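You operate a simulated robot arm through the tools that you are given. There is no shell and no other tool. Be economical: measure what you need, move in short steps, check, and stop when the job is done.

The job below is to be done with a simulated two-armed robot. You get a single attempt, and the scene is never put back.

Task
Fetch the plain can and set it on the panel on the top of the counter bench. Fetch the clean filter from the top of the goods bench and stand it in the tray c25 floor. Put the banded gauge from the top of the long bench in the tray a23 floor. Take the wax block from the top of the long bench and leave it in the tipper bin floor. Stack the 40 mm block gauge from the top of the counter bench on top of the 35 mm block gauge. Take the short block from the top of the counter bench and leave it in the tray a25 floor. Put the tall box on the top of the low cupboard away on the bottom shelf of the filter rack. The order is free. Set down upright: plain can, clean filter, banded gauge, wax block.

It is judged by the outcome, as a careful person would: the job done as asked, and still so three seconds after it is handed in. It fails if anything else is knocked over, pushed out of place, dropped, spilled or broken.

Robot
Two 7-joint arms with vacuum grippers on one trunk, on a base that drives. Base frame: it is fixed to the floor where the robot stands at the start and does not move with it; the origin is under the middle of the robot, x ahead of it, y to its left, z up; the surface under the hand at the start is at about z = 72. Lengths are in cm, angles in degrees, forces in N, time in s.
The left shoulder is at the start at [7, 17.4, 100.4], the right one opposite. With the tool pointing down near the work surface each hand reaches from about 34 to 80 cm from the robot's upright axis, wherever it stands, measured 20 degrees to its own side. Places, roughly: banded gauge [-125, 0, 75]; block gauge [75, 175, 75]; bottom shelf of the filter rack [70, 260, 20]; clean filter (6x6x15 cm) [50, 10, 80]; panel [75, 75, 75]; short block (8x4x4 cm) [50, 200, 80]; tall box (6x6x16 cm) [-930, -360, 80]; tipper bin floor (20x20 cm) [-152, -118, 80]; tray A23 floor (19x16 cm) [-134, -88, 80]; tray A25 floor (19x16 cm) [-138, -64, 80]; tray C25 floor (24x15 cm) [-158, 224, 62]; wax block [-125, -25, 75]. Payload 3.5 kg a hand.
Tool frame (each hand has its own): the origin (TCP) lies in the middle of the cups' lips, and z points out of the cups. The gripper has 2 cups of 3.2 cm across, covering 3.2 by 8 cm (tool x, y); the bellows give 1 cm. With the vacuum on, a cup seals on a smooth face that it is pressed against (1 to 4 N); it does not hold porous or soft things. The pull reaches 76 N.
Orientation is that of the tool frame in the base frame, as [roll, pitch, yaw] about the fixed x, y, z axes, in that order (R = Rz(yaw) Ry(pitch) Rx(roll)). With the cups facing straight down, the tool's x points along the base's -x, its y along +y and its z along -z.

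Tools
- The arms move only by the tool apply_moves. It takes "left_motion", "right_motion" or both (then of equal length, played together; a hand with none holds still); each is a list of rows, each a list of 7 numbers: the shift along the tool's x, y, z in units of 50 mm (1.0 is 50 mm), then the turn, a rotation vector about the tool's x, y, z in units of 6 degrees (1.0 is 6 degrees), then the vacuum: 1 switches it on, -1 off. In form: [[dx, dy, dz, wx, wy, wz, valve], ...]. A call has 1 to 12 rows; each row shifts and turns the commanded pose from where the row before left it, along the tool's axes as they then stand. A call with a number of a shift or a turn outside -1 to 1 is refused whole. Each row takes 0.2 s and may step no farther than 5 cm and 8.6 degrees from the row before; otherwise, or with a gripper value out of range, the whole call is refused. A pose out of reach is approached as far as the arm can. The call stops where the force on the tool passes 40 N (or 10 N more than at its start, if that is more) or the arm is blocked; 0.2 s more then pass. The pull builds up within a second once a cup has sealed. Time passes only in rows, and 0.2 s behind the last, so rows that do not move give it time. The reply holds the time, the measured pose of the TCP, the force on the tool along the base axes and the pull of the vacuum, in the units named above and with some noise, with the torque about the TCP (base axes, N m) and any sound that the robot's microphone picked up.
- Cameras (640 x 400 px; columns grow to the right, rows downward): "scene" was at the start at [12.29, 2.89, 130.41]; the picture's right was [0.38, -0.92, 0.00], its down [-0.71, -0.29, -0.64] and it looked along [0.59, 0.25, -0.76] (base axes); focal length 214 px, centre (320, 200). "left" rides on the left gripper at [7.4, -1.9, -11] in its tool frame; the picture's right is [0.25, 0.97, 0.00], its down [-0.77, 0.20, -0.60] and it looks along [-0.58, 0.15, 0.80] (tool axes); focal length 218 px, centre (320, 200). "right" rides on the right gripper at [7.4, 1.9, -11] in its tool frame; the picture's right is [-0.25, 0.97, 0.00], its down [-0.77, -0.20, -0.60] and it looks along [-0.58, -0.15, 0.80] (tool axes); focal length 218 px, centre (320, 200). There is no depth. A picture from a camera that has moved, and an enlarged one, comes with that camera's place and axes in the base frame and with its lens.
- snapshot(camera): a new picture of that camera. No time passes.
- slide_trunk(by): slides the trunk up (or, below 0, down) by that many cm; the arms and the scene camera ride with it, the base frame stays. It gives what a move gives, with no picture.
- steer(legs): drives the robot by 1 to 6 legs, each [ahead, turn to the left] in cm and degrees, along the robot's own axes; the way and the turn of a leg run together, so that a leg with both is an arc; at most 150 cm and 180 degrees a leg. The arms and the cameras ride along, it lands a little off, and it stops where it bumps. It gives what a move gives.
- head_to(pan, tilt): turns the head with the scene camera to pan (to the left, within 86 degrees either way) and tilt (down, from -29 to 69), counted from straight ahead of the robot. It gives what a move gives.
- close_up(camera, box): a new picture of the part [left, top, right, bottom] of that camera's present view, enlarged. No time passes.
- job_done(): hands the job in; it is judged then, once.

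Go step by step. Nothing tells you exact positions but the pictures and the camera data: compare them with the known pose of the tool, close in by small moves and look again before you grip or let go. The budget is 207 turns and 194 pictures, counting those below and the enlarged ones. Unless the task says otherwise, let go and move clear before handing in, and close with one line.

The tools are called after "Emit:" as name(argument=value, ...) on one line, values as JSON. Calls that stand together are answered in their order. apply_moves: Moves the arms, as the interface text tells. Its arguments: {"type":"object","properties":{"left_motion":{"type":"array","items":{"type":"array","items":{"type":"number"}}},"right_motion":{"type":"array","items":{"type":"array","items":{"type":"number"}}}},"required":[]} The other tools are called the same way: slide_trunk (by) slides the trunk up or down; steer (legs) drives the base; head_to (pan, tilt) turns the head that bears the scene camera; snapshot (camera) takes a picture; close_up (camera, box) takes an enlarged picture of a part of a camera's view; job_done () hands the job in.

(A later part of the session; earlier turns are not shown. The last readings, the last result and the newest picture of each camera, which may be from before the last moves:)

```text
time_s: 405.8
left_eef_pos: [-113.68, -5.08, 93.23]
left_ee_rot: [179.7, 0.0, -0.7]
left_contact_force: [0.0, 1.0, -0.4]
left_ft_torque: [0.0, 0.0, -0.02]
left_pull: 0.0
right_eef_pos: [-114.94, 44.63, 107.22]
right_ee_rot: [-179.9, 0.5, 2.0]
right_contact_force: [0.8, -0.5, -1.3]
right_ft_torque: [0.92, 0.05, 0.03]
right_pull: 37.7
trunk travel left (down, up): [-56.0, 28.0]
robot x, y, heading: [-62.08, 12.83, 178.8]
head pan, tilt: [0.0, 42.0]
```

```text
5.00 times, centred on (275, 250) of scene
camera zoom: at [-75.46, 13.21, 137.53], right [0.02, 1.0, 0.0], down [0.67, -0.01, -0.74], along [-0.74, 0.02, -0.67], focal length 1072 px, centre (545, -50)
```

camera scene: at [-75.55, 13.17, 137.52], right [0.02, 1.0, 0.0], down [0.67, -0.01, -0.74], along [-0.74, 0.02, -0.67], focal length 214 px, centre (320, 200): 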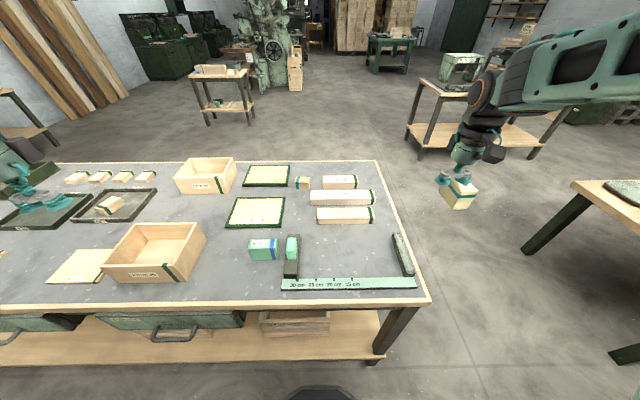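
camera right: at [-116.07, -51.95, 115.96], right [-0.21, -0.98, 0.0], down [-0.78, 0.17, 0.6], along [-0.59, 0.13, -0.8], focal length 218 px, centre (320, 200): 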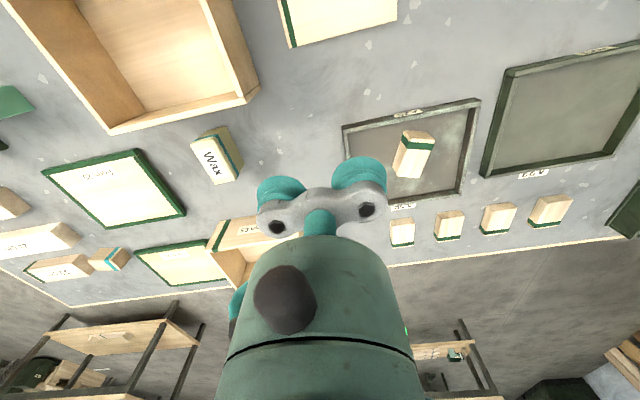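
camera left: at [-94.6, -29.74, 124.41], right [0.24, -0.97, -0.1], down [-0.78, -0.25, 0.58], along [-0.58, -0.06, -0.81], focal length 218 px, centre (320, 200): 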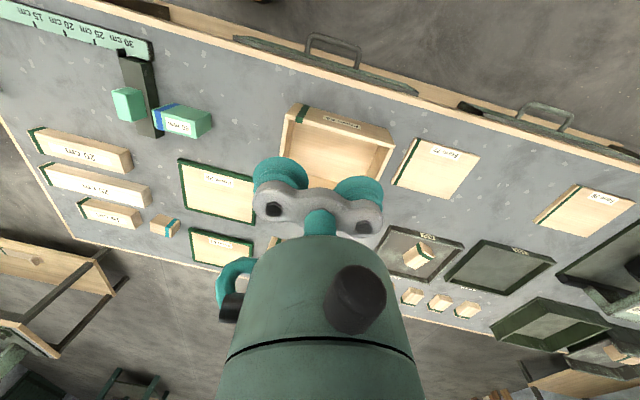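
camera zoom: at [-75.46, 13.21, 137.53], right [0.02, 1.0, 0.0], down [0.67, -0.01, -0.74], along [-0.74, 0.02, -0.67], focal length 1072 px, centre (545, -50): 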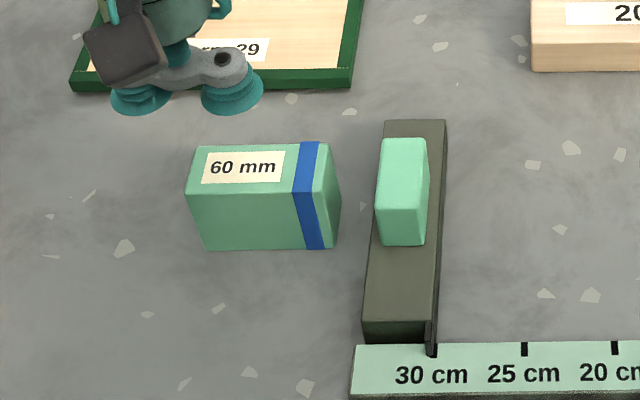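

Centre ≈ (−113.9, −2.6). Descend with vacuum on.

Emit:
apply_moves(left_motion=[[-0.05, 0, 0.5, 0, 0, 0, 1], [0, 0, 0.6, 0, 0, 0, 1], [0, 0, 0.2, 0, 0, 0, 1], [0, 0, 0.06, 0, 0, 0, 1], [0, 0, 0.04, 0, 0, 0, 1], [0, 0, 0, 0, 0, 0, 1], [0, 0, 0, 0, 0, 0, 1]])

Emit:
close_up(camera="scene", box=[220, 210, 330, 290])

```text
time_s: 407.4
left_eef_pos: [-113.89, -5.05, 86.21]
left_ee_rot: [179.8, 0.0, -0.8]
left_contact_force: [-0.1, 0.1, -0.3]
left_ft_torque: [0.49, -0.01, -0.03]
left_pull: 37.6
right_eef_pos: [-114.9, 44.67, 107.24]
right_ee_rot: [-179.9, 0.6, 1.7]
right_contact_force: [0.5, 0.2, -1.0]
right_ft_torque: [0.88, 0.06, 0.01]
right_pull: 38.3
trunk travel left (down, up): [-56.0, 28.0]
robot x, y, heading: [-62.76, 12.65, 178.7]
head pan, tilt: [0.0, 42.0]
```

```text
5.00 times, centred on (275, 250) of scene
camera zoom: at [-75.6, 13.18, 137.51], right [0.02, 1.0, 0.0], down [0.67, -0.01, -0.74], along [-0.74, 0.02, -0.67], focal length 1072 px, centre (545, -50)
```

zoom: 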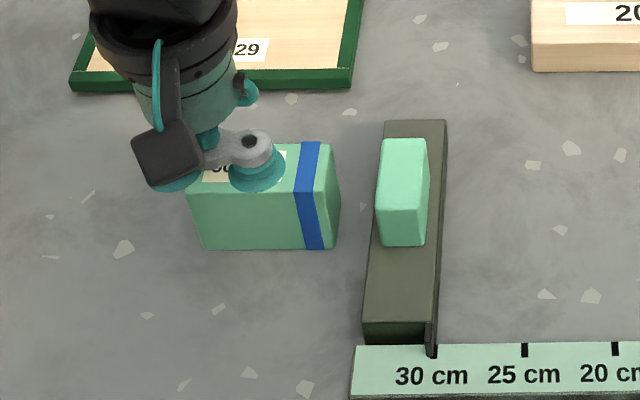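

Sealed. Lift and drive to A23.

Emit:
apply_moves(left_motion=[[0, 0, -0.1, 0, 0, 0, 1], [0, 0, -0.3, 0, 0, 0, 1], [0, 0, -0.8, 0, 0, 0, 1], [0, 0, -1, 0, 0, 0, 1], [0, 0, -1, 0, 0, 0, 1], [0, 0, -1, 0, 0, 0, 1], [0, 0, 0, 0, 0, 0, 1]])

Emit:
steer(legs=[[-18, 0], [0, 91], [85, 0], [0, -90], [20, 0]])

Emit:
snapshot(camera="scene")

Emit:
snapshot(camera="left")

```text
time_s: 409.0
left_eef_pos: [-113.86, -5.02, 107.26]
left_ee_rot: [179.8, -0.1, -0.8]
left_contact_force: [-1.2, 0.2, -4.4]
left_ft_torque: [0.4, -0.01, 0.04]
left_pull: 38.4
right_eef_pos: [-115.09, 44.65, 107.09]
right_ee_rot: [-179.9, 0.4, 1.7]
right_contact_force: [0.0, -0.3, -1.4]
right_ft_torque: [0.92, 0.05, 0.02]
right_pull: 37.8
trunk travel left (down, up): [-56.0, 28.0]
robot x, y, heading: [-62.54, 13.11, 178.8]
head pan, tilt: [0.0, 42.0]
```

```text
time_s: 423.4
left_eef_pos: [-113.68, -89.51, 107.26]
left_ee_rot: [179.8, -0.1, 0.8]
left_contact_force: [0.3, 0.3, -5.1]
left_ft_torque: [0.41, -0.03, -0.03]
left_pull: 37.9
right_eef_pos: [-116.02, -40.02, 106.94]
right_ee_rot: [-179.9, 0.4, 3.4]
right_contact_force: [-1.2, 1.0, -1.3]
right_ft_torque: [0.89, 0.02, -0.02]
right_pull: 37.1
trunk travel left (down, up): [-56.0, 28.0]
robot x, y, heading: [-62.65, -70.5, -179.6]
head pan, tilt: [0.0, 42.0]
```

```text
72 pictures are left
camera scene: at [-76.01, -70.37, 137.51], right [-0.01, 1.0, 0.0], down [0.67, 0.0, -0.74], along [-0.74, 0.0, -0.67], focal length 214 px, centre (320, 200)
```

scene: 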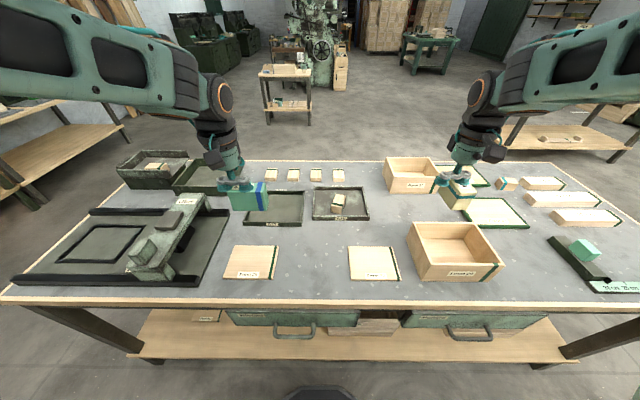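

```text
71 pictures are left
camera left: at [-106.4, -87.27, 118.15], right [0.27, -0.96, 0.0], down [-0.77, -0.21, 0.6], along [-0.58, -0.16, -0.8], focal length 218 px, centre (320, 200)
```

left: 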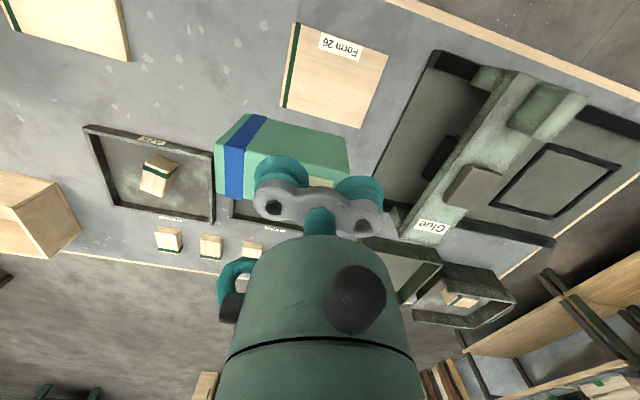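

Move the gauge over A23 (centre ≈ (−134.3, −88.3)) and lower part way.

Emit:
apply_moves(left_motion=[[-0.99, 0.045, 0, 0, 0, 0, 1], [-0.99, 0.045, 0, 0, 0, 0, 1], [-0.99, 0.045, 0, 0, 0, 0, 1], [-0.99, 0.045, 0, 0, 0, 0, 1], [0, 0, 1, 0, 0, 0, 1], [0, 0, 1, 0, 0, 0, 1], [0, 0, 1, 0, 0, 0, 1], [0, 0, 0.4, 0, 0, 0, 1], [0, 0, 0, 0, 0, 0, 1]])

Emit:
close_up(camera="scene", box=[200, 160, 340, 250])

```text
time_s: 425.4
left_eef_pos: [-133.48, -90.77, 89.98]
left_ee_rot: [179.7, -0.2, 0.8]
left_contact_force: [-0.5, -0.1, -4.9]
left_ft_torque: [0.36, -0.01, -0.04]
left_pull: 37.3
right_eef_pos: [-116.35, -39.95, 107.01]
right_ee_rot: [-179.9, 0.4, 3.4]
right_contact_force: [0.0, 0.9, -1.6]
right_ft_torque: [0.9, 0.07, 0.03]
right_pull: 37.2
trunk travel left (down, up): [-56.0, 28.0]
robot x, y, heading: [-62.49, -70.27, -179.8]
head pan, tilt: [0.0, 42.0]
```

```text
4.44 times, centred on (270, 205) of scene
camera zoom: at [-76.05, -70.38, 137.51], right [-0.01, 1.0, 0.0], down [0.67, 0.0, -0.74], along [-0.74, 0.0, -0.67], focal length 953 px, centre (542, 178)
```

zoom: 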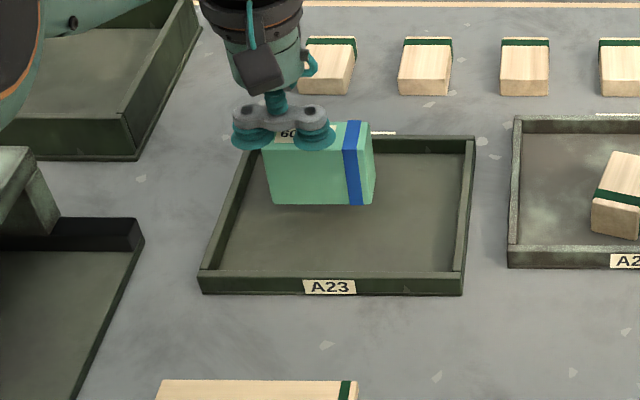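

Shift 1.5 cm toward tray centre, lower to contact.

Emit:
apply_moves(left_motion=[[0.1, -0.3, 0, 0, 0, 0, 1], [0, 0, 0.4, 0, 0, 0, 1], [0, 0, 0.12, 0, 0, 0, 1], [0, 0, 0.08, 0, 0, 0, 1], [0, 0, 0, 0, 0, 0, 1]])

Emit:
close_up(camera="scene", box=[200, 160, 340, 250])

```text
time_s: 426.6
left_eef_pos: [-132.92, -89.15, 86.89]
left_ee_rot: [179.8, -0.1, 0.8]
left_contact_force: [0.3, 0.0, -3.9]
left_ft_torque: [0.45, 0.0, -0.03]
left_pull: 37.7
right_eef_pos: [-116.2, -39.97, 107.19]
right_ee_rot: [-179.9, 0.4, 3.3]
right_contact_force: [0.3, -0.1, -1.4]
right_ft_torque: [0.88, 0.08, -0.03]
right_pull: 37.7
trunk travel left (down, up): [-56.0, 28.0]
robot x, y, heading: [-62.54, -70.06, -179.6]
head pan, tilt: [0.0, 42.0]
```

```text
4.44 times, centred on (270, 205) of scene
camera zoom: at [-76.02, -70.39, 137.51], right [-0.01, 1.0, 0.0], down [0.67, 0.0, -0.74], along [-0.74, 0.0, -0.67], focal length 953 px, centre (542, 178)
```

zoom: 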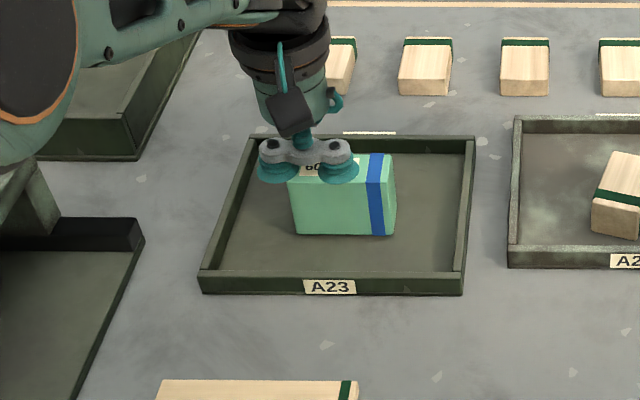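

Emit:
apply_moves(left_motion=[[0, 0, 0.05, 0, 0, 0, 1], [0, 0, 0, 0, 0, 0, 1], [0, 0, 0.04, 0, 0, 0, 1], [0, 0, 0, 0, 0, 0, 1]])

```text
time_s: 427.6
left_eef_pos: [-132.93, -89.24, 86.73]
left_ee_rot: [179.7, 0.0, 0.9]
left_contact_force: [0.8, 0.5, -3.6]
left_ft_torque: [0.44, 0.01, -0.04]
left_pull: 37.7
right_eef_pos: [-116.14, -39.98, 107.1]
right_ee_rot: [-179.9, 0.3, 3.4]
right_contact_force: [-0.4, -1.3, -1.1]
right_ft_torque: [0.86, 0.06, -0.03]
right_pull: 37.5
trunk travel left (down, up): [-56.0, 28.0]
robot x, y, heading: [-62.67, -70.09, -179.8]
head pan, tilt: [0.0, 42.0]
```

Emit:
apply_moves(left_motion=[[0, 0, 0.05, 0, 0, 0, 1], [0, 0, 0, 0, 0, 0, 1], [0, 0, 0.05, 0, 0, 0, 1], [0, 0, 0, 0, 0, 0, 1]])

```text
time_s: 428.6
left_eef_pos: [-132.84, -89.38, 86.46]
left_ee_rot: [179.8, 0.2, 0.9]
left_contact_force: [-6.4, -5.7, 17.8]
left_ft_torque: [0.91, 0.07, 0.15]
left_pull: 37.6
right_eef_pos: [-116.03, -39.95, 107.24]
right_ee_rot: [-179.9, 0.6, 3.4]
right_contact_force: [0.3, -0.5, -1.3]
right_ft_torque: [0.87, 0.03, 0.01]
right_pull: 37.7
trunk travel left (down, up): [-56.0, 28.0]
robot x, y, heading: [-62.43, -70.32, -179.7]
head pan, tilt: [0.0, 42.0]
```

Landed. Vent and rise.

Emit:
apply_moves(left_motion=[[0, 0, -0.02, 0, 0, 0, 1], [0, 0, 0, 0, 0, 0, -1], [0, 0, 0, 0, 0, 0, -1], [0, 0, 0, 0, 0, 0, -1], [0, 0, 0, 0, 0, 0, -1], [0, 0, -0.06, 0, 0, 0, -1], [0, 0, -0.2, 0, 0, 0, -1], [0, 0, -1, 0, 0, 0, -1], [0, 0, -1, 0, 0, 0, -1], [0, 0, -1, 0, 0, 0, -1], [0, 0, -1, 0, 0, 0, -1]])

Emit:
apply_moves(left_motion=[[1, 0, 0, 0, 0, 0, -1], [1, 0, 0, 0, 0, 0, -1], [1, 0, 0, 0, 0, 0, -1], [1, 0, 0, 0, 0, 0, -1]])

Emit:
close_up(camera="scene", box=[100, 130, 400, 260])

```text
time_s: 431.0
left_eef_pos: [-133.32, -88.86, 108.03]
left_ee_rot: [179.6, -0.1, 0.9]
left_contact_force: [-0.3, 0.5, -0.3]
left_ft_torque: [0.03, 0.0, 0.0]
left_pull: 0.1
right_eef_pos: [-116.04, -39.9, 107.27]
right_ee_rot: [-179.9, 0.6, 3.4]
right_contact_force: [0.1, 0.1, -2.2]
right_ft_torque: [0.84, 0.05, 0.03]
right_pull: 38.2
trunk travel left (down, up): [-56.0, 28.0]
robot x, y, heading: [-62.74, -70.39, -179.7]
head pan, tilt: [0.0, 42.0]
```

```text
time_s: 432.0
left_eef_pos: [-112.56, -88.75, 107.87]
left_ee_rot: [179.8, 0.1, 0.8]
left_contact_force: [0.9, -1.0, 0.5]
left_ft_torque: [0.02, 0.04, 0.03]
left_pull: 0.0
right_eef_pos: [-115.86, -40.04, 107.3]
right_ee_rot: [-179.9, 0.6, 3.3]
right_contact_force: [-0.5, 0.1, -1.1]
right_ft_torque: [0.91, 0.04, -0.02]
right_pull: 38.1
trunk travel left (down, up): [-56.0, 28.0]
robot x, y, heading: [-62.5, -70.57, -179.7]
head pan, tilt: [0.0, 42.0]
```

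```text
2.13 times, centred on (250, 195) of scene
camera zoom: at [-75.61, -70.38, 137.55], right [-0.01, 1.0, 0.0], down [0.67, 0.0, -0.74], along [-0.74, 0.0, -0.67], focal length 458 px, centre (469, 211)
```

zoom: 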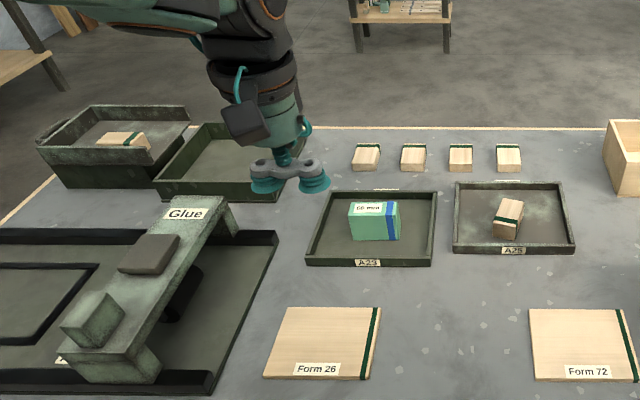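

Gauge stands in A23, block in A25. For the wax block I need the west side of the bench. Before going, a close-up of the small table beyond for the can.

Emit:
close_up(camera="scene", box=[240, 10, 460, 130])

Emit:
steer(legs=[[-12, 0], [0, -90], [145, 0], [25, 0], [0, 90], [130, 0]])

Emit:
head_to(pan=0, tilt=15)

Emit:
snapshot(camera="scene")

```text
2.91 times, centred on (350, 70) of scene
camera zoom: at [-75.61, -70.38, 137.55], right [-0.01, 1.0, 0.0], down [0.67, 0.0, -0.74], along [-0.74, 0.0, -0.67], focal length 624 px, centre (233, 578)
```

zoom: 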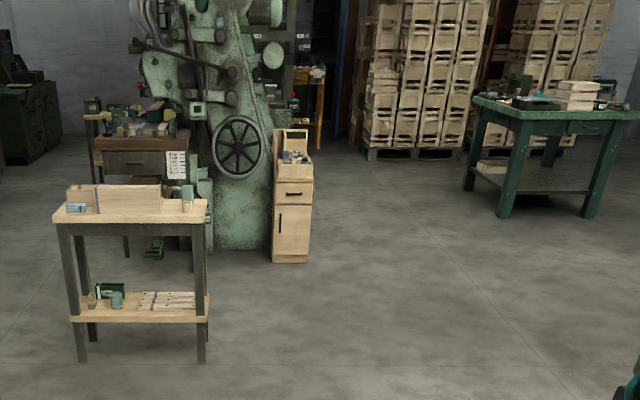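

```text
time_s: 455.3
left_eef_pos: [-227.28, 76.43, 107.78]
left_ee_rot: [179.8, -0.2, 1.8]
left_contact_force: [0.1, -0.2, 0.0]
left_ft_torque: [0.0, -0.02, 0.01]
left_pull: 0.0
right_eef_pos: [-231.35, 125.32, 107.24]
right_ee_rot: [-179.9, 0.6, 4.4]
right_contact_force: [-0.1, -0.7, -1.0]
right_ft_torque: [0.88, 0.08, -0.02]
right_pull: 37.2
trunk travel left (down, up): [-56.0, 28.0]
robot x, y, heading: [-177.26, 95.74, -178.5]
head pan, tilt: [0.0, 42.0]
```

```text
time_s: 456.2
left_eef_pos: [-227.3, 76.35, 107.85]
left_ee_rot: [179.8, 0.0, 1.9]
left_contact_force: [0.4, 1.2, 0.3]
left_ft_torque: [0.03, 0.0, 0.01]
left_pull: 0.0
right_eef_pos: [-231.29, 125.21, 107.26]
right_ee_rot: [-179.9, 0.5, 4.4]
right_contact_force: [0.1, -0.6, -2.2]
right_ft_torque: [0.86, 0.08, 0.0]
right_pull: 38.0
trunk travel left (down, up): [-56.0, 28.0]
robot x, y, heading: [-177.3, 96.3, -178.7]
head pan, tilt: [0.0, 15.0]
```

```text
66 pictures are left
camera scene: at [-191.61, 95.5, 141.76], right [-0.02, 1.0, 0.0], down [0.26, 0.01, -0.97], along [-0.97, -0.02, -0.26], focal length 214 px, centre (320, 200)
```

scene: 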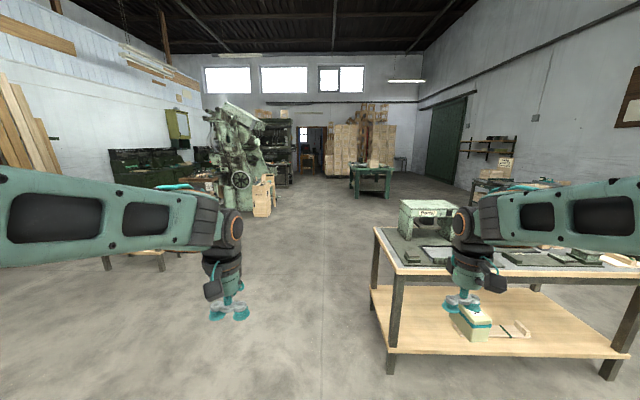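

I spotted two can-like cylinders on the small table at about (−430, −120) (top and lower shelf). First the wax block: drive to the west side of the bench by the tipper bin.

Emit:
steer(legs=[[33, 0], [0, 88.5], [105, 0], [98, 0], [0, 90]])

Emit:
head_to(pan=0, tilt=45)

Emit:
snapshot(camera="scene")

```text
time_s: 475.6
left_eef_pos: [-166.19, -91.51, 107.75]
left_ee_rot: [179.7, -0.1, 176.9]
left_contact_force: [0.0, 0.6, -0.6]
left_ft_torque: [-0.04, -0.02, 0.02]
left_pull: 0.1
right_eef_pos: [-166.31, -140.45, 107.08]
right_ee_rot: [-179.9, 0.5, 179.6]
right_contact_force: [-1.0, -0.1, -1.3]
right_ft_torque: [-0.88, -0.01, 0.0]
right_pull: 38.1
trunk travel left (down, up): [-56.0, 28.0]
robot x, y, heading: [-217.1, -106.84, -3.4]
head pan, tilt: [0.0, 15.0]
```

```text
time_s: 476.5
left_eef_pos: [-166.2, -91.5, 107.79]
left_ee_rot: [179.7, -0.1, 177.0]
left_contact_force: [-0.2, 0.2, 0.1]
left_ft_torque: [0.0, 0.01, -0.01]
left_pull: 0.0
right_eef_pos: [-166.24, -140.54, 107.1]
right_ee_rot: [-179.9, 0.5, 179.7]
right_contact_force: [-0.4, -0.5, -1.4]
right_ft_torque: [-0.86, 0.03, 0.02]
right_pull: 38.1
trunk travel left (down, up): [-56.0, 28.0]
robot x, y, heading: [-217.85, -106.96, -3.4]
head pan, tilt: [0.0, 45.0]
```

```text
65 pictures are left
camera scene: at [-204.3, -107.74, 137.09], right [-0.06, -1.0, 0.0], down [-0.71, 0.04, -0.71], along [0.71, -0.04, -0.71], focal length 214 px, centre (320, 200)
```

scene: 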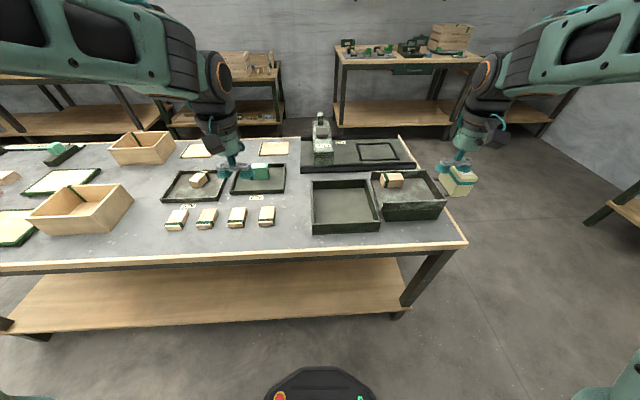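

Bin centre ≈ (−151.4, −119.2). Move the wax block above it and lower part way.

Emit:
apply_moves(right_motion=[[-0.49, 0.8, 0, 0, 0, 0, 1], [-0.49, 0.8, 0, 0, 0, 0, 1], [-0.49, 0.8, 0, 0, 0, 0, 1], [-0.49, 0.8, 0, 0, 0, 0, 1], [-0.49, 0.8, 0, 0, 0, 0, 1], [-0.49, 0.78, 0, 0, 0, 0, 1], [0, 0, 1, 0, 0, 0, 1], [0, 0, 1, 0, 0, 0, 1], [0, 0, 0.8, 0, 0, 0, 1], [0, 0, 0, 0, 0, 0, 1]], left_motion=[[0, 0.5, 0, 0, 0, 0, -1], [0, 0.5, 0, 0, 0, 0, -1], [0, 0.5, 0, 0, 0, 0, -1], [0, 0.5, 0, 0, 0, 0, -1], [0, 0.5, 0, 0, 0, 0, -1], [0, 0.5, 0, 0, 0, 0, -1], [0, 0, 0, 0, 0, 0, -1], [0, 0, 0, 0, 0, 0, -1], [0, 0, 0, 0, 0, 0, -1], [0, 0, 0, 0, 0, 0, -1]])

Emit:
close_up(camera="scene", box=[270, 130, 470, 250])

```text
time_s: 478.7
left_eef_pos: [-165.35, -76.47, 107.92]
left_ee_rot: [179.7, -0.2, 176.9]
left_contact_force: [0.4, -0.6, 0.1]
left_ft_torque: [0.02, 0.0, 0.0]
left_pull: 0.1
right_eef_pos: [-151.23, -116.86, 93.18]
right_ee_rot: [-179.9, 0.5, 179.6]
right_contact_force: [0.7, 0.3, -1.0]
right_ft_torque: [-0.89, 0.0, -0.04]
right_pull: 38.2
trunk travel left (down, up): [-56.0, 28.0]
robot x, y, heading: [-217.61, -106.97, -3.3]
head pan, tilt: [0.0, 45.0]
```

```text
3.20 times, centred on (370, 190) of scene
camera zoom: at [-204.38, -107.76, 137.1], right [-0.06, -1.0, 0.0], down [-0.71, 0.04, -0.71], along [0.71, -0.04, -0.71], focal length 686 px, centre (160, 232)
```

zoom: 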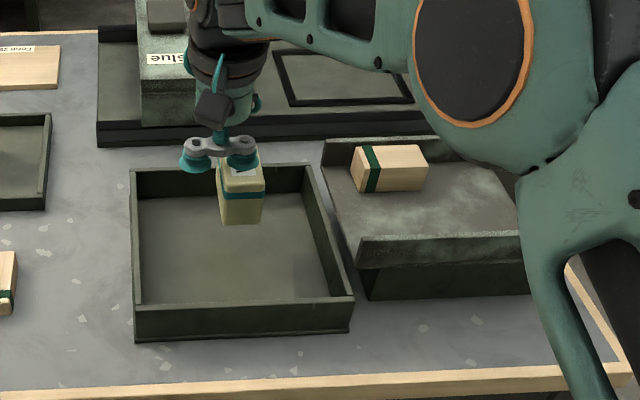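

The green bin at the given spot is the target. Lower the wax block.

Emit:
apply_moves(right_motion=[[0, 0, 0.8, 0, 0, 0, 1], [0, 0, 0.4, 0, 0, 0, 1], [0, 0, 0.15, 0, 0, 0, 1], [0, 0, 0, 0, 0, 0, 1]])

Emit:
close_up(camera="scene", box=[270, 130, 470, 250])

```text
time_s: 479.7
left_eef_pos: [-165.17, -76.52, 107.85]
left_ee_rot: [179.7, -0.1, 177.0]
left_contact_force: [-0.2, 0.7, 0.7]
left_ft_torque: [0.03, 0.0, -0.04]
left_pull: 0.0
right_eef_pos: [-151.27, -116.68, 86.51]
right_ee_rot: [-179.9, 0.5, 179.6]
right_contact_force: [1.6, -0.8, 2.9]
right_ft_torque: [-0.9, 0.05, 0.01]
right_pull: 37.6
trunk travel left (down, up): [-56.0, 28.0]
robot x, y, heading: [-217.51, -107.4, -3.4]
head pan, tilt: [0.0, 45.0]
```

```text
3.20 times, centred on (370, 190) of scene
camera zoom: at [-204.33, -107.72, 137.1], right [-0.06, -1.0, 0.0], down [-0.71, 0.04, -0.71], along [0.71, -0.04, -0.71], focal length 686 px, centre (160, 232)
```

zoom: 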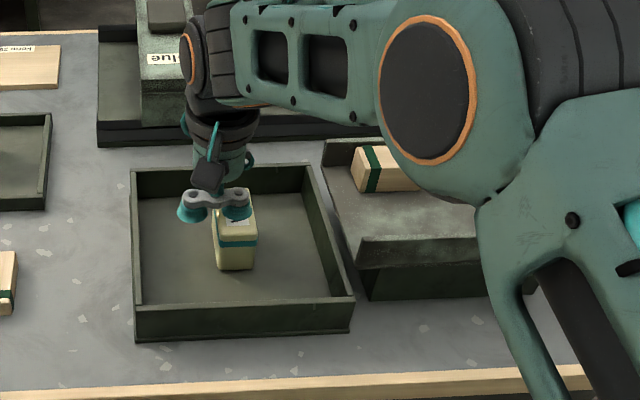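

Just touching. Set down, vent, and rise.

Emit:
apply_moves(right_motion=[[0, 0, 0.04, 0, 0, 0, 1], [0, 0, 0, 0, 0, 0, 1], [0, 0, 0, 0, 0, 0, -1], [0, 0, 0, 0, 0, 0, -1], [0, 0, 0, 0, 0, 0, -1], [0, 0, 0, 0, 0, 0, -1], [0, 0, -0.06, 0, 0, 0, -1], [0, 0, -0.2, 0, 0, 0, -1], [0, 0, -1, 0, 0, 0, -1], [0, 0, -1, 0, 0, 0, -1], [0, 0, -1, 0, 0, 0, -1], [0, 0, -1, 0, 0, 0, -1]])

Emit:
close_up(camera="scene", box=[270, 130, 470, 250])

```text
time_s: 482.3
left_eef_pos: [-165.5, -76.43, 107.93]
left_ee_rot: [179.8, -0.1, 177.1]
left_contact_force: [0.0, 0.0, -0.2]
left_ft_torque: [-0.05, -0.01, -0.01]
left_pull: 0.0
right_eef_pos: [-151.54, -117.09, 107.79]
right_ee_rot: [-179.8, 0.5, 179.6]
right_contact_force: [-0.5, 0.4, 0.1]
right_ft_torque: [0.01, -0.01, 0.0]
right_pull: 0.0
trunk travel left (down, up): [-56.0, 28.0]
robot x, y, heading: [-217.14, -106.69, -3.4]
head pan, tilt: [0.0, 45.0]
```

```text
3.20 times, centred on (370, 190) of scene
camera zoom: at [-204.42, -107.7, 137.09], right [-0.06, -1.0, 0.0], down [-0.71, 0.04, -0.71], along [0.71, -0.04, -0.71], focal length 686 px, centre (160, 232)
```

zoom: 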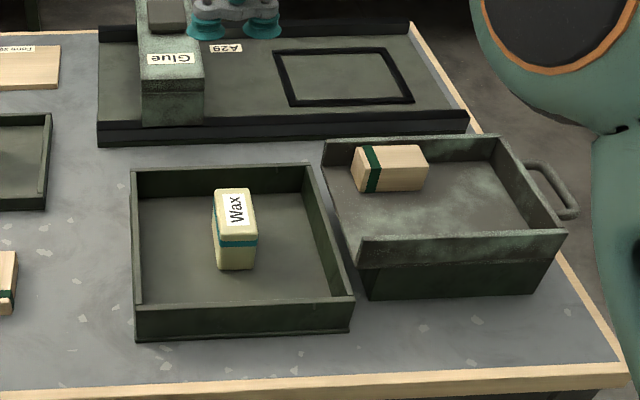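

Wax block stands in the tipper bin. Now for the can: turn west and approach the small table.

Emit:
apply_moves(right_motion=[[0.8, 0, 0, 0, 0, 0, -1], [0.8, 0, 0, 0, 0, 0, -1], [0.8, 0, 0, 0, 0, 0, -1]])

Emit:
steer(legs=[[-25, 0], [0, 180], [90, 0]])

Emit:
head_to(pan=0, tilt=30)

Emit:
snapshot(camera="scene")

```text
time_s: 483.1
left_eef_pos: [-165.49, -76.32, 107.93]
left_ee_rot: [179.8, 0.0, 177.0]
left_contact_force: [-0.1, -0.4, 0.6]
left_ft_torque: [0.0, -0.02, 0.01]
left_pull: 0.0
right_eef_pos: [-163.73, -117.03, 107.57]
right_ee_rot: [-179.9, 0.6, 179.7]
right_contact_force: [0.3, -0.4, -0.4]
right_ft_torque: [-0.03, 0.01, 0.01]
right_pull: 0.0
trunk travel left (down, up): [-56.0, 28.0]
robot x, y, heading: [-217.66, -107.17, -3.5]
head pan, tilt: [0.0, 45.0]
```

```text
time_s: 496.5
left_eef_pos: [-386.02, -123.02, 107.73]
left_ee_rot: [179.7, -0.2, -6.1]
left_contact_force: [-0.1, -0.4, 0.9]
left_ft_torque: [-0.03, -0.03, -0.01]
left_pull: 0.3
right_eef_pos: [-385.75, -82.33, 107.49]
right_ee_rot: [-179.9, 0.5, -3.5]
right_contact_force: [-0.4, 0.8, -0.1]
right_ft_torque: [-0.06, -0.05, -0.02]
right_pull: 0.1
trunk travel left (down, up): [-56.0, 28.0]
robot x, y, heading: [-332.5, -95.67, 173.4]
head pan, tilt: [0.0, 45.0]
```

```text
time_s: 497.3
left_eef_pos: [-386.12, -122.99, 107.8]
left_ee_rot: [179.8, -0.1, -6.0]
left_contact_force: [-0.8, -0.2, -0.3]
left_ft_torque: [0.01, 0.01, 0.0]
left_pull: 0.2
right_eef_pos: [-385.72, -82.37, 107.51]
right_ee_rot: [-179.8, 0.6, -3.5]
right_contact_force: [-0.2, -0.4, 0.3]
right_ft_torque: [0.03, -0.01, 0.0]
right_pull: 0.0
trunk travel left (down, up): [-56.0, 28.0]
robot x, y, heading: [-332.19, -95.6, 173.6]
head pan, tilt: [0.0, 30.0]
```

```text
61 pictures are left
camera scene: at [-346.08, -93.86, 139.34], right [0.11, 0.99, 0.0], down [0.5, -0.06, -0.87], along [-0.86, 0.1, -0.5], focal length 214 px, centre (320, 200)
```

scene: 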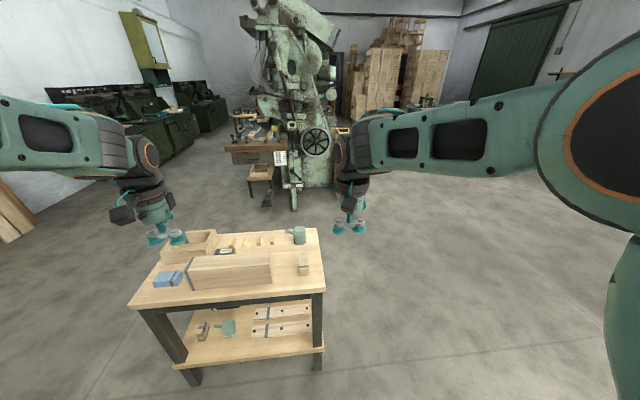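

Emit:
close_up(camera="scene", box=[120, 210, 350, 380])

Emit:
close_up(camera="scene", box=[215, 95, 365, 205])

```text
2.35 times, centred on (235, 295) of scene
camera zoom: at [-346.08, -93.86, 139.34], right [0.11, 0.99, 0.0], down [0.5, -0.06, -0.87], along [-0.86, 0.1, -0.5], focal length 505 px, centre (520, -24)
```

zoom: 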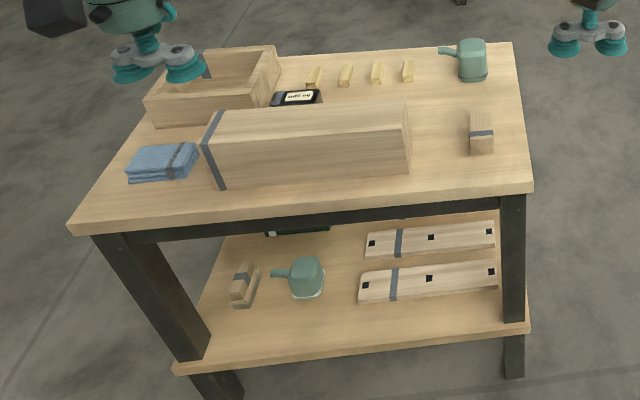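

```text
3.64 times, centred on (290, 150) of scene
camera zoom: at [-346.08, -93.86, 139.34], right [0.11, 0.99, 0.0], down [0.5, -0.06, -0.87], along [-0.86, 0.1, -0.5], focal length 780 px, centre (429, 382)
```

zoom: 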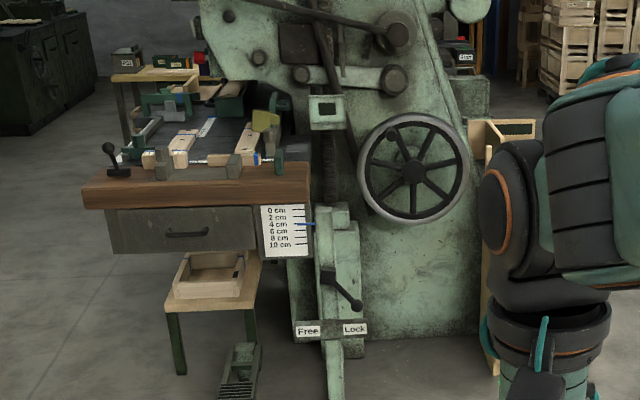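

Two spouted cans: one on top, one on the lower shelf. Zoom to tell which is plain.

Emit:
close_up(camera="scene", box=[270, 215, 330, 255])

Emit:
close_up(camera="scene", box=[195, 300, 285, 350])

```text
10.00 times, centred on (300, 235) of scene
camera zoom: at [-346.08, -93.86, 139.34], right [0.11, 0.99, 0.0], down [0.5, -0.06, -0.87], along [-0.86, 0.1, -0.5], focal length 2145 px, centre (520, -150)
```

zoom: 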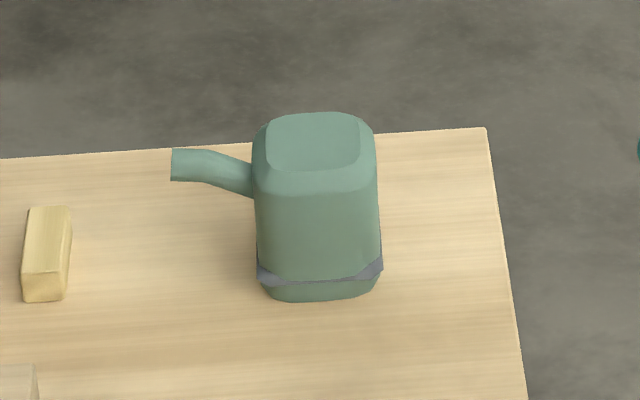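

```text
7.11 times, centred on (240, 325) of scene
camera zoom: at [-346.08, -93.86, 139.34], right [0.11, 0.99, 0.0], down [0.5, -0.06, -0.87], along [-0.86, 0.1, -0.5], focal length 1525 px, centre (889, -689)
```

zoom: 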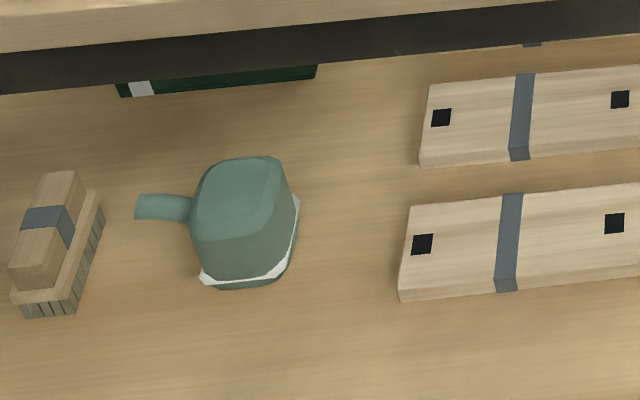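

Both cans here carry bands (grey, white), so neither is the plain one. I remember a small can-like item on the goods bench's lower shelf; go back there to look.

Emit:
steer(legs=[[0, -115], [150, 0], [75, 0], [0, -59], [150, 0], [20, 0]])

Emit:
steer(legs=[[0, -60], [55, 0], [0, 60]])

Emit:
head_to(pan=0, tilt=30)

Emit:
snapshot(camera="scene")

```text
time_s: 523.9
left_eef_pos: [3.82, 129.17, 107.87]
left_ee_rot: [179.7, -0.1, -179.0]
left_contact_force: [0.4, 1.1, -0.6]
left_ft_torque: [0.03, -0.01, 0.01]
left_pull: 0.0
right_eef_pos: [8.43, 88.97, 107.58]
right_ee_rot: [-179.9, 0.5, -176.2]
right_contact_force: [0.6, 0.6, 1.2]
right_ft_torque: [-0.01, 0.01, -0.02]
right_pull: 0.1
trunk travel left (down, up): [-56.0, 28.0]
robot x, y, heading: [-46.12, 95.14, 0.9]
head pan, tilt: [0.0, 30.0]
```

```text
time_s: 532.5
left_eef_pos: [31.14, 80.75, 107.84]
left_ee_rot: [179.7, -0.1, -179.6]
left_contact_force: [-0.2, -0.5, -0.5]
left_ft_torque: [0.02, 0.0, 0.01]
left_pull: 0.0
right_eef_pos: [35.2, 40.41, 107.51]
right_ee_rot: [-179.9, 0.6, -177.1]
right_contact_force: [0.2, -0.7, -0.4]
right_ft_torque: [0.03, -0.02, -0.01]
right_pull: 0.0
trunk travel left (down, up): [-56.0, 28.0]
robot x, y, heading: [-19.22, 46.64, -0.1]
head pan, tilt: [0.0, 30.0]
```

```text
time_s: 533.1
left_eef_pos: [31.09, 80.74, 107.94]
left_ee_rot: [179.8, -0.1, -179.6]
left_contact_force: [0.5, 0.3, 0.0]
left_ft_torque: [0.02, 0.0, -0.01]
left_pull: 0.0
right_eef_pos: [35.29, 40.47, 107.6]
right_ee_rot: [-179.9, 0.5, -177.0]
right_contact_force: [-0.2, 0.4, -0.1]
right_ft_torque: [0.0, 0.01, 0.04]
right_pull: 0.1
trunk travel left (down, up): [-56.0, 28.0]
robot x, y, heading: [-19.44, 46.97, -0.0]
head pan, tilt: [0.0, 30.0]
```

```text
56 pictures are left
camera scene: at [-5.08, 47.14, 139.35], right [0.0, -1.0, 0.0], down [-0.5, 0.0, -0.87], along [0.87, 0.0, -0.5], focal length 214 px, centre (320, 200)
```

scene: 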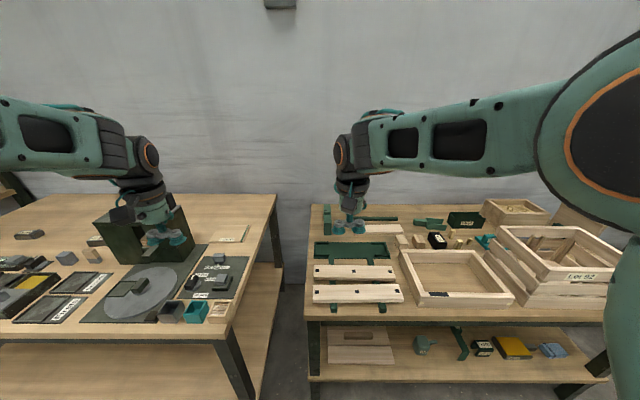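

Emit:
close_up(camera="scene", box=[390, 325, 510, 375])

Emit:
close_up(camera="scene", box=[140, 220, 300, 340])

```text
5.33 times, centred on (450, 350) of scene
camera zoom: at [-5.08, 47.14, 139.35], right [0.0, -1.0, 0.0], down [-0.5, 0.0, -0.87], along [0.87, 0.0, -0.5], focal length 1144 px, centre (-373, -600)
```

zoom: 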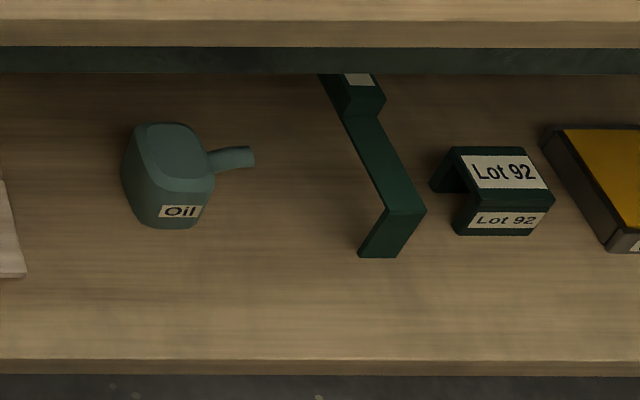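

```text
3.33 times, centred on (220, 280) of scene
camera zoom: at [-5.08, 47.14, 139.35], right [0.0, -1.0, 0.0], down [-0.5, 0.0, -0.87], along [0.87, 0.0, -0.5], focal length 715 px, centre (653, -67)
```

zoom: 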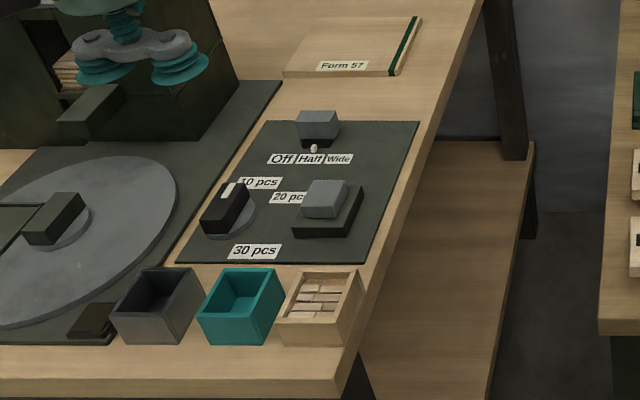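

The can labelled "Oil" on the goods bench's lower shelf has no band – this is the plain can; the panel is the "Form 57" board (≈(67, 86)). I'll tuck the left hand, back off, line up at y≈10 and lower the trunk.

Emit:
apply_moves(left_motion=[[0.8, 0.5, 0, 0, 0, 0, -1], [0.8, 0.5, 0, 0, 0, 0, -1], [0.8, 0.5, 0, 0, 0, 0, -1]])

Emit:
steer(legs=[[-32, 0], [0, -90], [38, 0], [0, 90]])

Emit:
slide_trunk(by=-40)

Emit:
slide_trunk(by=-14)

Emit:
snapshot(camera="scene")

```text
time_s: 533.9
left_eef_pos: [18.66, 87.98, 107.82]
left_ee_rot: [179.9, 0.1, -179.5]
left_contact_force: [-0.4, 0.0, 1.3]
left_ft_torque: [-0.01, 0.01, -0.03]
left_pull: 0.0
right_eef_pos: [35.1, 40.44, 107.6]
right_ee_rot: [-179.9, 0.5, -177.0]
right_contact_force: [-0.9, -0.1, 0.6]
right_ft_torque: [-0.03, 0.0, 0.0]
right_pull: 0.1
trunk travel left (down, up): [-56.0, 28.0]
robot x, y, heading: [-19.48, 47.32, 0.3]
head pan, tilt: [0.0, 30.0]
```

```text
time_s: 545.6
left_eef_pos: [-13.12, 50.87, 107.91]
left_ee_rot: [179.8, -0.2, -178.4]
left_contact_force: [0.1, -0.3, -0.2]
left_ft_torque: [0.03, 0.05, 0.01]
left_pull: 0.0
right_eef_pos: [4.44, 3.61, 107.52]
right_ee_rot: [-179.9, 0.4, -175.9]
right_contact_force: [-0.2, -0.8, -0.3]
right_ft_torque: [0.0, -0.02, 0.0]
right_pull: 0.1
trunk travel left (down, up): [-56.0, 28.0]
robot x, y, heading: [-50.52, 9.54, 1.3]
head pan, tilt: [0.0, 30.0]
```

```text
time_s: 549.5
left_eef_pos: [-13.17, 50.99, 67.92]
left_ee_rot: [179.7, -0.1, -178.4]
left_contact_force: [0.4, 0.0, -0.5]
left_ft_torque: [0.02, -0.02, -0.01]
left_pull: 0.0
right_eef_pos: [4.4, 3.55, 67.7]
right_ee_rot: [-179.9, 0.4, -175.9]
right_contact_force: [-0.2, 0.3, 0.7]
right_ft_torque: [0.02, 0.05, 0.01]
right_pull: 0.1
trunk travel left (down, up): [-16.0, 68.0]
robot x, y, heading: [-50.17, 9.28, 1.0]
head pan, tilt: [0.0, 30.0]
```

```text
time_s: 551.1
left_eef_pos: [-13.19, 50.69, 53.93]
left_ee_rot: [179.6, -0.1, -178.3]
left_contact_force: [0.5, 0.0, -0.3]
left_ft_torque: [0.05, -0.04, 0.0]
left_pull: 0.1
right_eef_pos: [4.35, 3.53, 53.67]
right_ee_rot: [-179.8, 0.6, -175.9]
right_contact_force: [0.3, 0.4, -0.6]
right_ft_torque: [-0.02, 0.02, 0.01]
right_pull: 0.0
trunk travel left (down, up): [-2.0, 82.0]
robot x, y, heading: [-50.17, 9.01, 1.4]
head pan, tilt: [0.0, 30.0]
```

```text
53 pictures are left
camera scene: at [-36.12, 9.41, 85.35], right [0.02, -1.0, 0.0], down [-0.5, -0.01, -0.87], along [0.87, 0.02, -0.5], focal length 214 px, centre (320, 200)
```

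scene: 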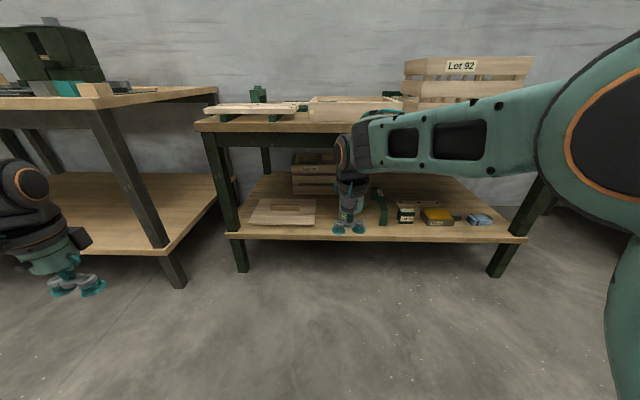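

Shift the hand aside to see the can with both cameras.

Emit:
apply_moves(right_motion=[[0, -0.9, 0, 0, 0, 0, -1], [0, -0.9, 0, 0, 0, 0, -1], [0, -0.9, 0, 0, 0, 0, -1], [0, 0, 0.8, 0, 0, 0, -1], [0, 0, 0.8, 0, 0, 0, -1]])

Emit:
steer(legs=[[15, -1]])

Emit:
close_up(camera="scene", box=[280, 170, 420, 260])

Emit:
snapshot(camera="right")

```text
time_s: 552.3
left_eef_pos: [-13.1, 50.73, 54.01]
left_ee_rot: [179.8, -0.1, -178.5]
left_contact_force: [-0.6, -1.0, -0.7]
left_ft_torque: [-0.02, 0.0, 0.02]
left_pull: 0.0
right_eef_pos: [5.48, -9.82, 45.88]
right_ee_rot: [-180.0, 0.5, -175.7]
right_contact_force: [-0.6, 0.3, -0.3]
right_ft_torque: [-0.02, -0.02, 0.02]
right_pull: 0.0
trunk travel left (down, up): [-2.0, 82.0]
robot x, y, heading: [-50.44, 9.41, 1.5]
head pan, tilt: [0.0, 30.0]
```

```text
time_s: 553.7
left_eef_pos: [2.33, 50.47, 53.9]
left_ee_rot: [179.7, -0.1, -179.2]
left_contact_force: [-0.3, 0.4, 0.5]
left_ft_torque: [0.01, 0.0, -0.04]
left_pull: 0.0
right_eef_pos: [20.02, -10.51, 45.93]
right_ee_rot: [-179.9, 0.4, -176.7]
right_contact_force: [-1.2, -0.1, -0.4]
right_ft_torque: [0.01, -0.04, 0.01]
right_pull: 0.2
trunk travel left (down, up): [-2.0, 82.0]
robot x, y, heading: [-35.4, 9.53, 0.5]
head pan, tilt: [0.0, 30.0]
```

```text
4.44 times, centred on (350, 215) of scene
camera zoom: at [-21.29, 9.4, 85.35], right [0.01, -1.0, 0.0], down [-0.5, 0.0, -0.87], along [0.87, 0.01, -0.5], focal length 953 px, centre (187, 133)
```

zoom: 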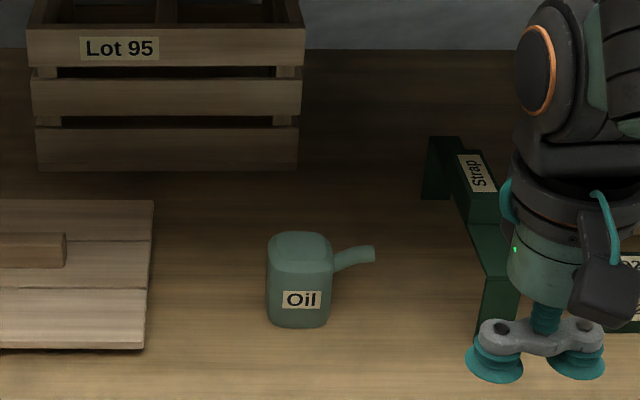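

```text
51 pictures are left
camera right: at [12.58, -8.98, 56.88], right [0.2, 0.98, 0.0], down [0.78, -0.15, 0.61], along [0.6, -0.12, -0.79], focal length 218 px, centre (320, 200)
```

right: 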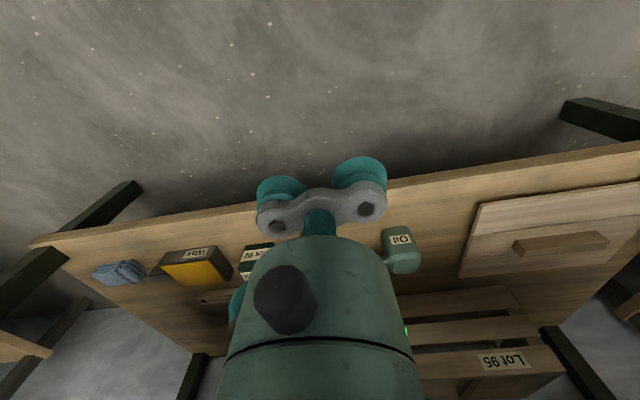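

Can top ≈ (49.2, 0, 32.5). Line the hand up in y, lower it below the beam, and drive in a bit.

Emit:
apply_moves(right_motion=[[0, 0.86, 0, 0, 0, 0, -1], [0, 0.86, 0, 0, 0, 0, -1], [0, 0.86, 0, 0, 0, 0, -1], [0, 0, 0.85, 0, 0, 0, -1], [0, 0, 0.85, 0, 0, 0, -1]])

Emit:
steer(legs=[[13, 0]])

Emit:
apply_moves(right_motion=[[-0.9, 0, 0, 0, 0, 0, -1], [-0.9, 0, 0, 0, 0, 0, -1], [0, 0, 0, 0, 0, 0, -1]])

Emit:
close_up(camera="scene", box=[250, 120, 430, 250])

Emit:
snapshot(camera="right")

```text
time_s: 554.9
left_eef_pos: [2.26, 50.43, 54.03]
left_ee_rot: [179.7, -0.1, -179.1]
left_contact_force: [-0.8, -0.8, 0.0]
left_ft_torque: [-0.01, -0.01, 0.03]
left_pull: 0.1
right_eef_pos: [19.42, 2.82, 37.71]
right_ee_rot: [-180.0, 0.6, -176.6]
right_contact_force: [0.0, 0.4, 0.0]
right_ft_torque: [-0.05, -0.02, 0.0]
right_pull: 0.0
trunk travel left (down, up): [-2.0, 82.0]
robot x, y, heading: [-35.71, 9.52, 0.2]
head pan, tilt: [0.0, 30.0]
```

```text
time_s: 556.2
left_eef_pos: [15.38, 50.43, 53.9]
left_ee_rot: [179.7, 0.0, -179.3]
left_contact_force: [-0.5, -0.2, -0.8]
left_ft_torque: [0.0, 0.01, -0.03]
left_pull: 0.0
right_eef_pos: [32.43, 2.65, 37.74]
right_ee_rot: [-179.9, 0.5, -176.7]
right_contact_force: [0.5, -0.6, -0.4]
right_ft_torque: [0.02, 0.03, 0.01]
right_pull: 0.0
trunk travel left (down, up): [-2.0, 82.0]
robot x, y, heading: [-22.59, 9.28, 0.1]
head pan, tilt: [0.0, 30.0]
```

```text
time_s: 557.0
left_eef_pos: [15.36, 50.48, 53.89]
left_ee_rot: [179.7, -0.1, -179.3]
left_contact_force: [-0.5, 1.1, -0.2]
left_ft_torque: [0.01, -0.02, 0.0]
left_pull: 0.1
right_eef_pos: [41.42, 3.22, 37.92]
right_ee_rot: [-179.9, 0.5, -176.6]
right_contact_force: [-0.5, 0.6, -0.3]
right_ft_torque: [0.01, -0.01, 0.0]
right_pull: 0.0
trunk travel left (down, up): [-2.0, 82.0]
robot x, y, heading: [-22.58, 9.35, 0.1]
head pan, tilt: [0.0, 30.0]
```

```text
3.08 times, centred on (340, 185) of scene
camera zoom: at [-8.2, 9.45, 85.34], right [0.0, -1.0, 0.0], down [-0.5, 0.0, -0.87], along [0.87, 0.0, -0.5], focal length 660 px, centre (258, 246)
```

zoom: 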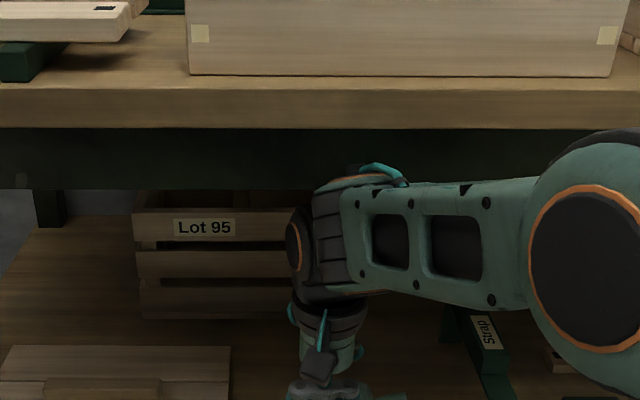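

```text
49 pictures are left
camera right: at [33.97, 4.72, 48.87], right [0.2, 0.98, 0.0], down [0.78, -0.16, 0.61], along [0.6, -0.12, -0.79], focal length 218 px, centre (320, 200)
```

right: 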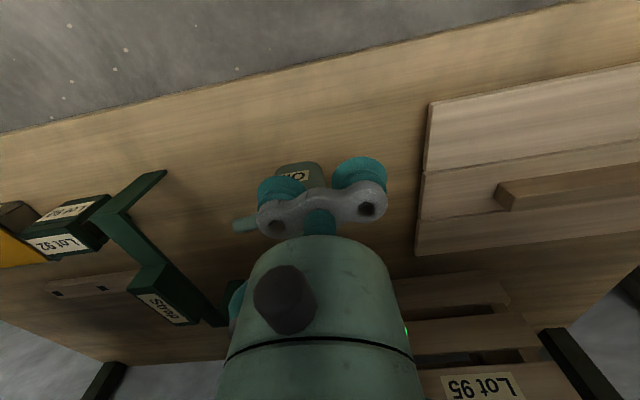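

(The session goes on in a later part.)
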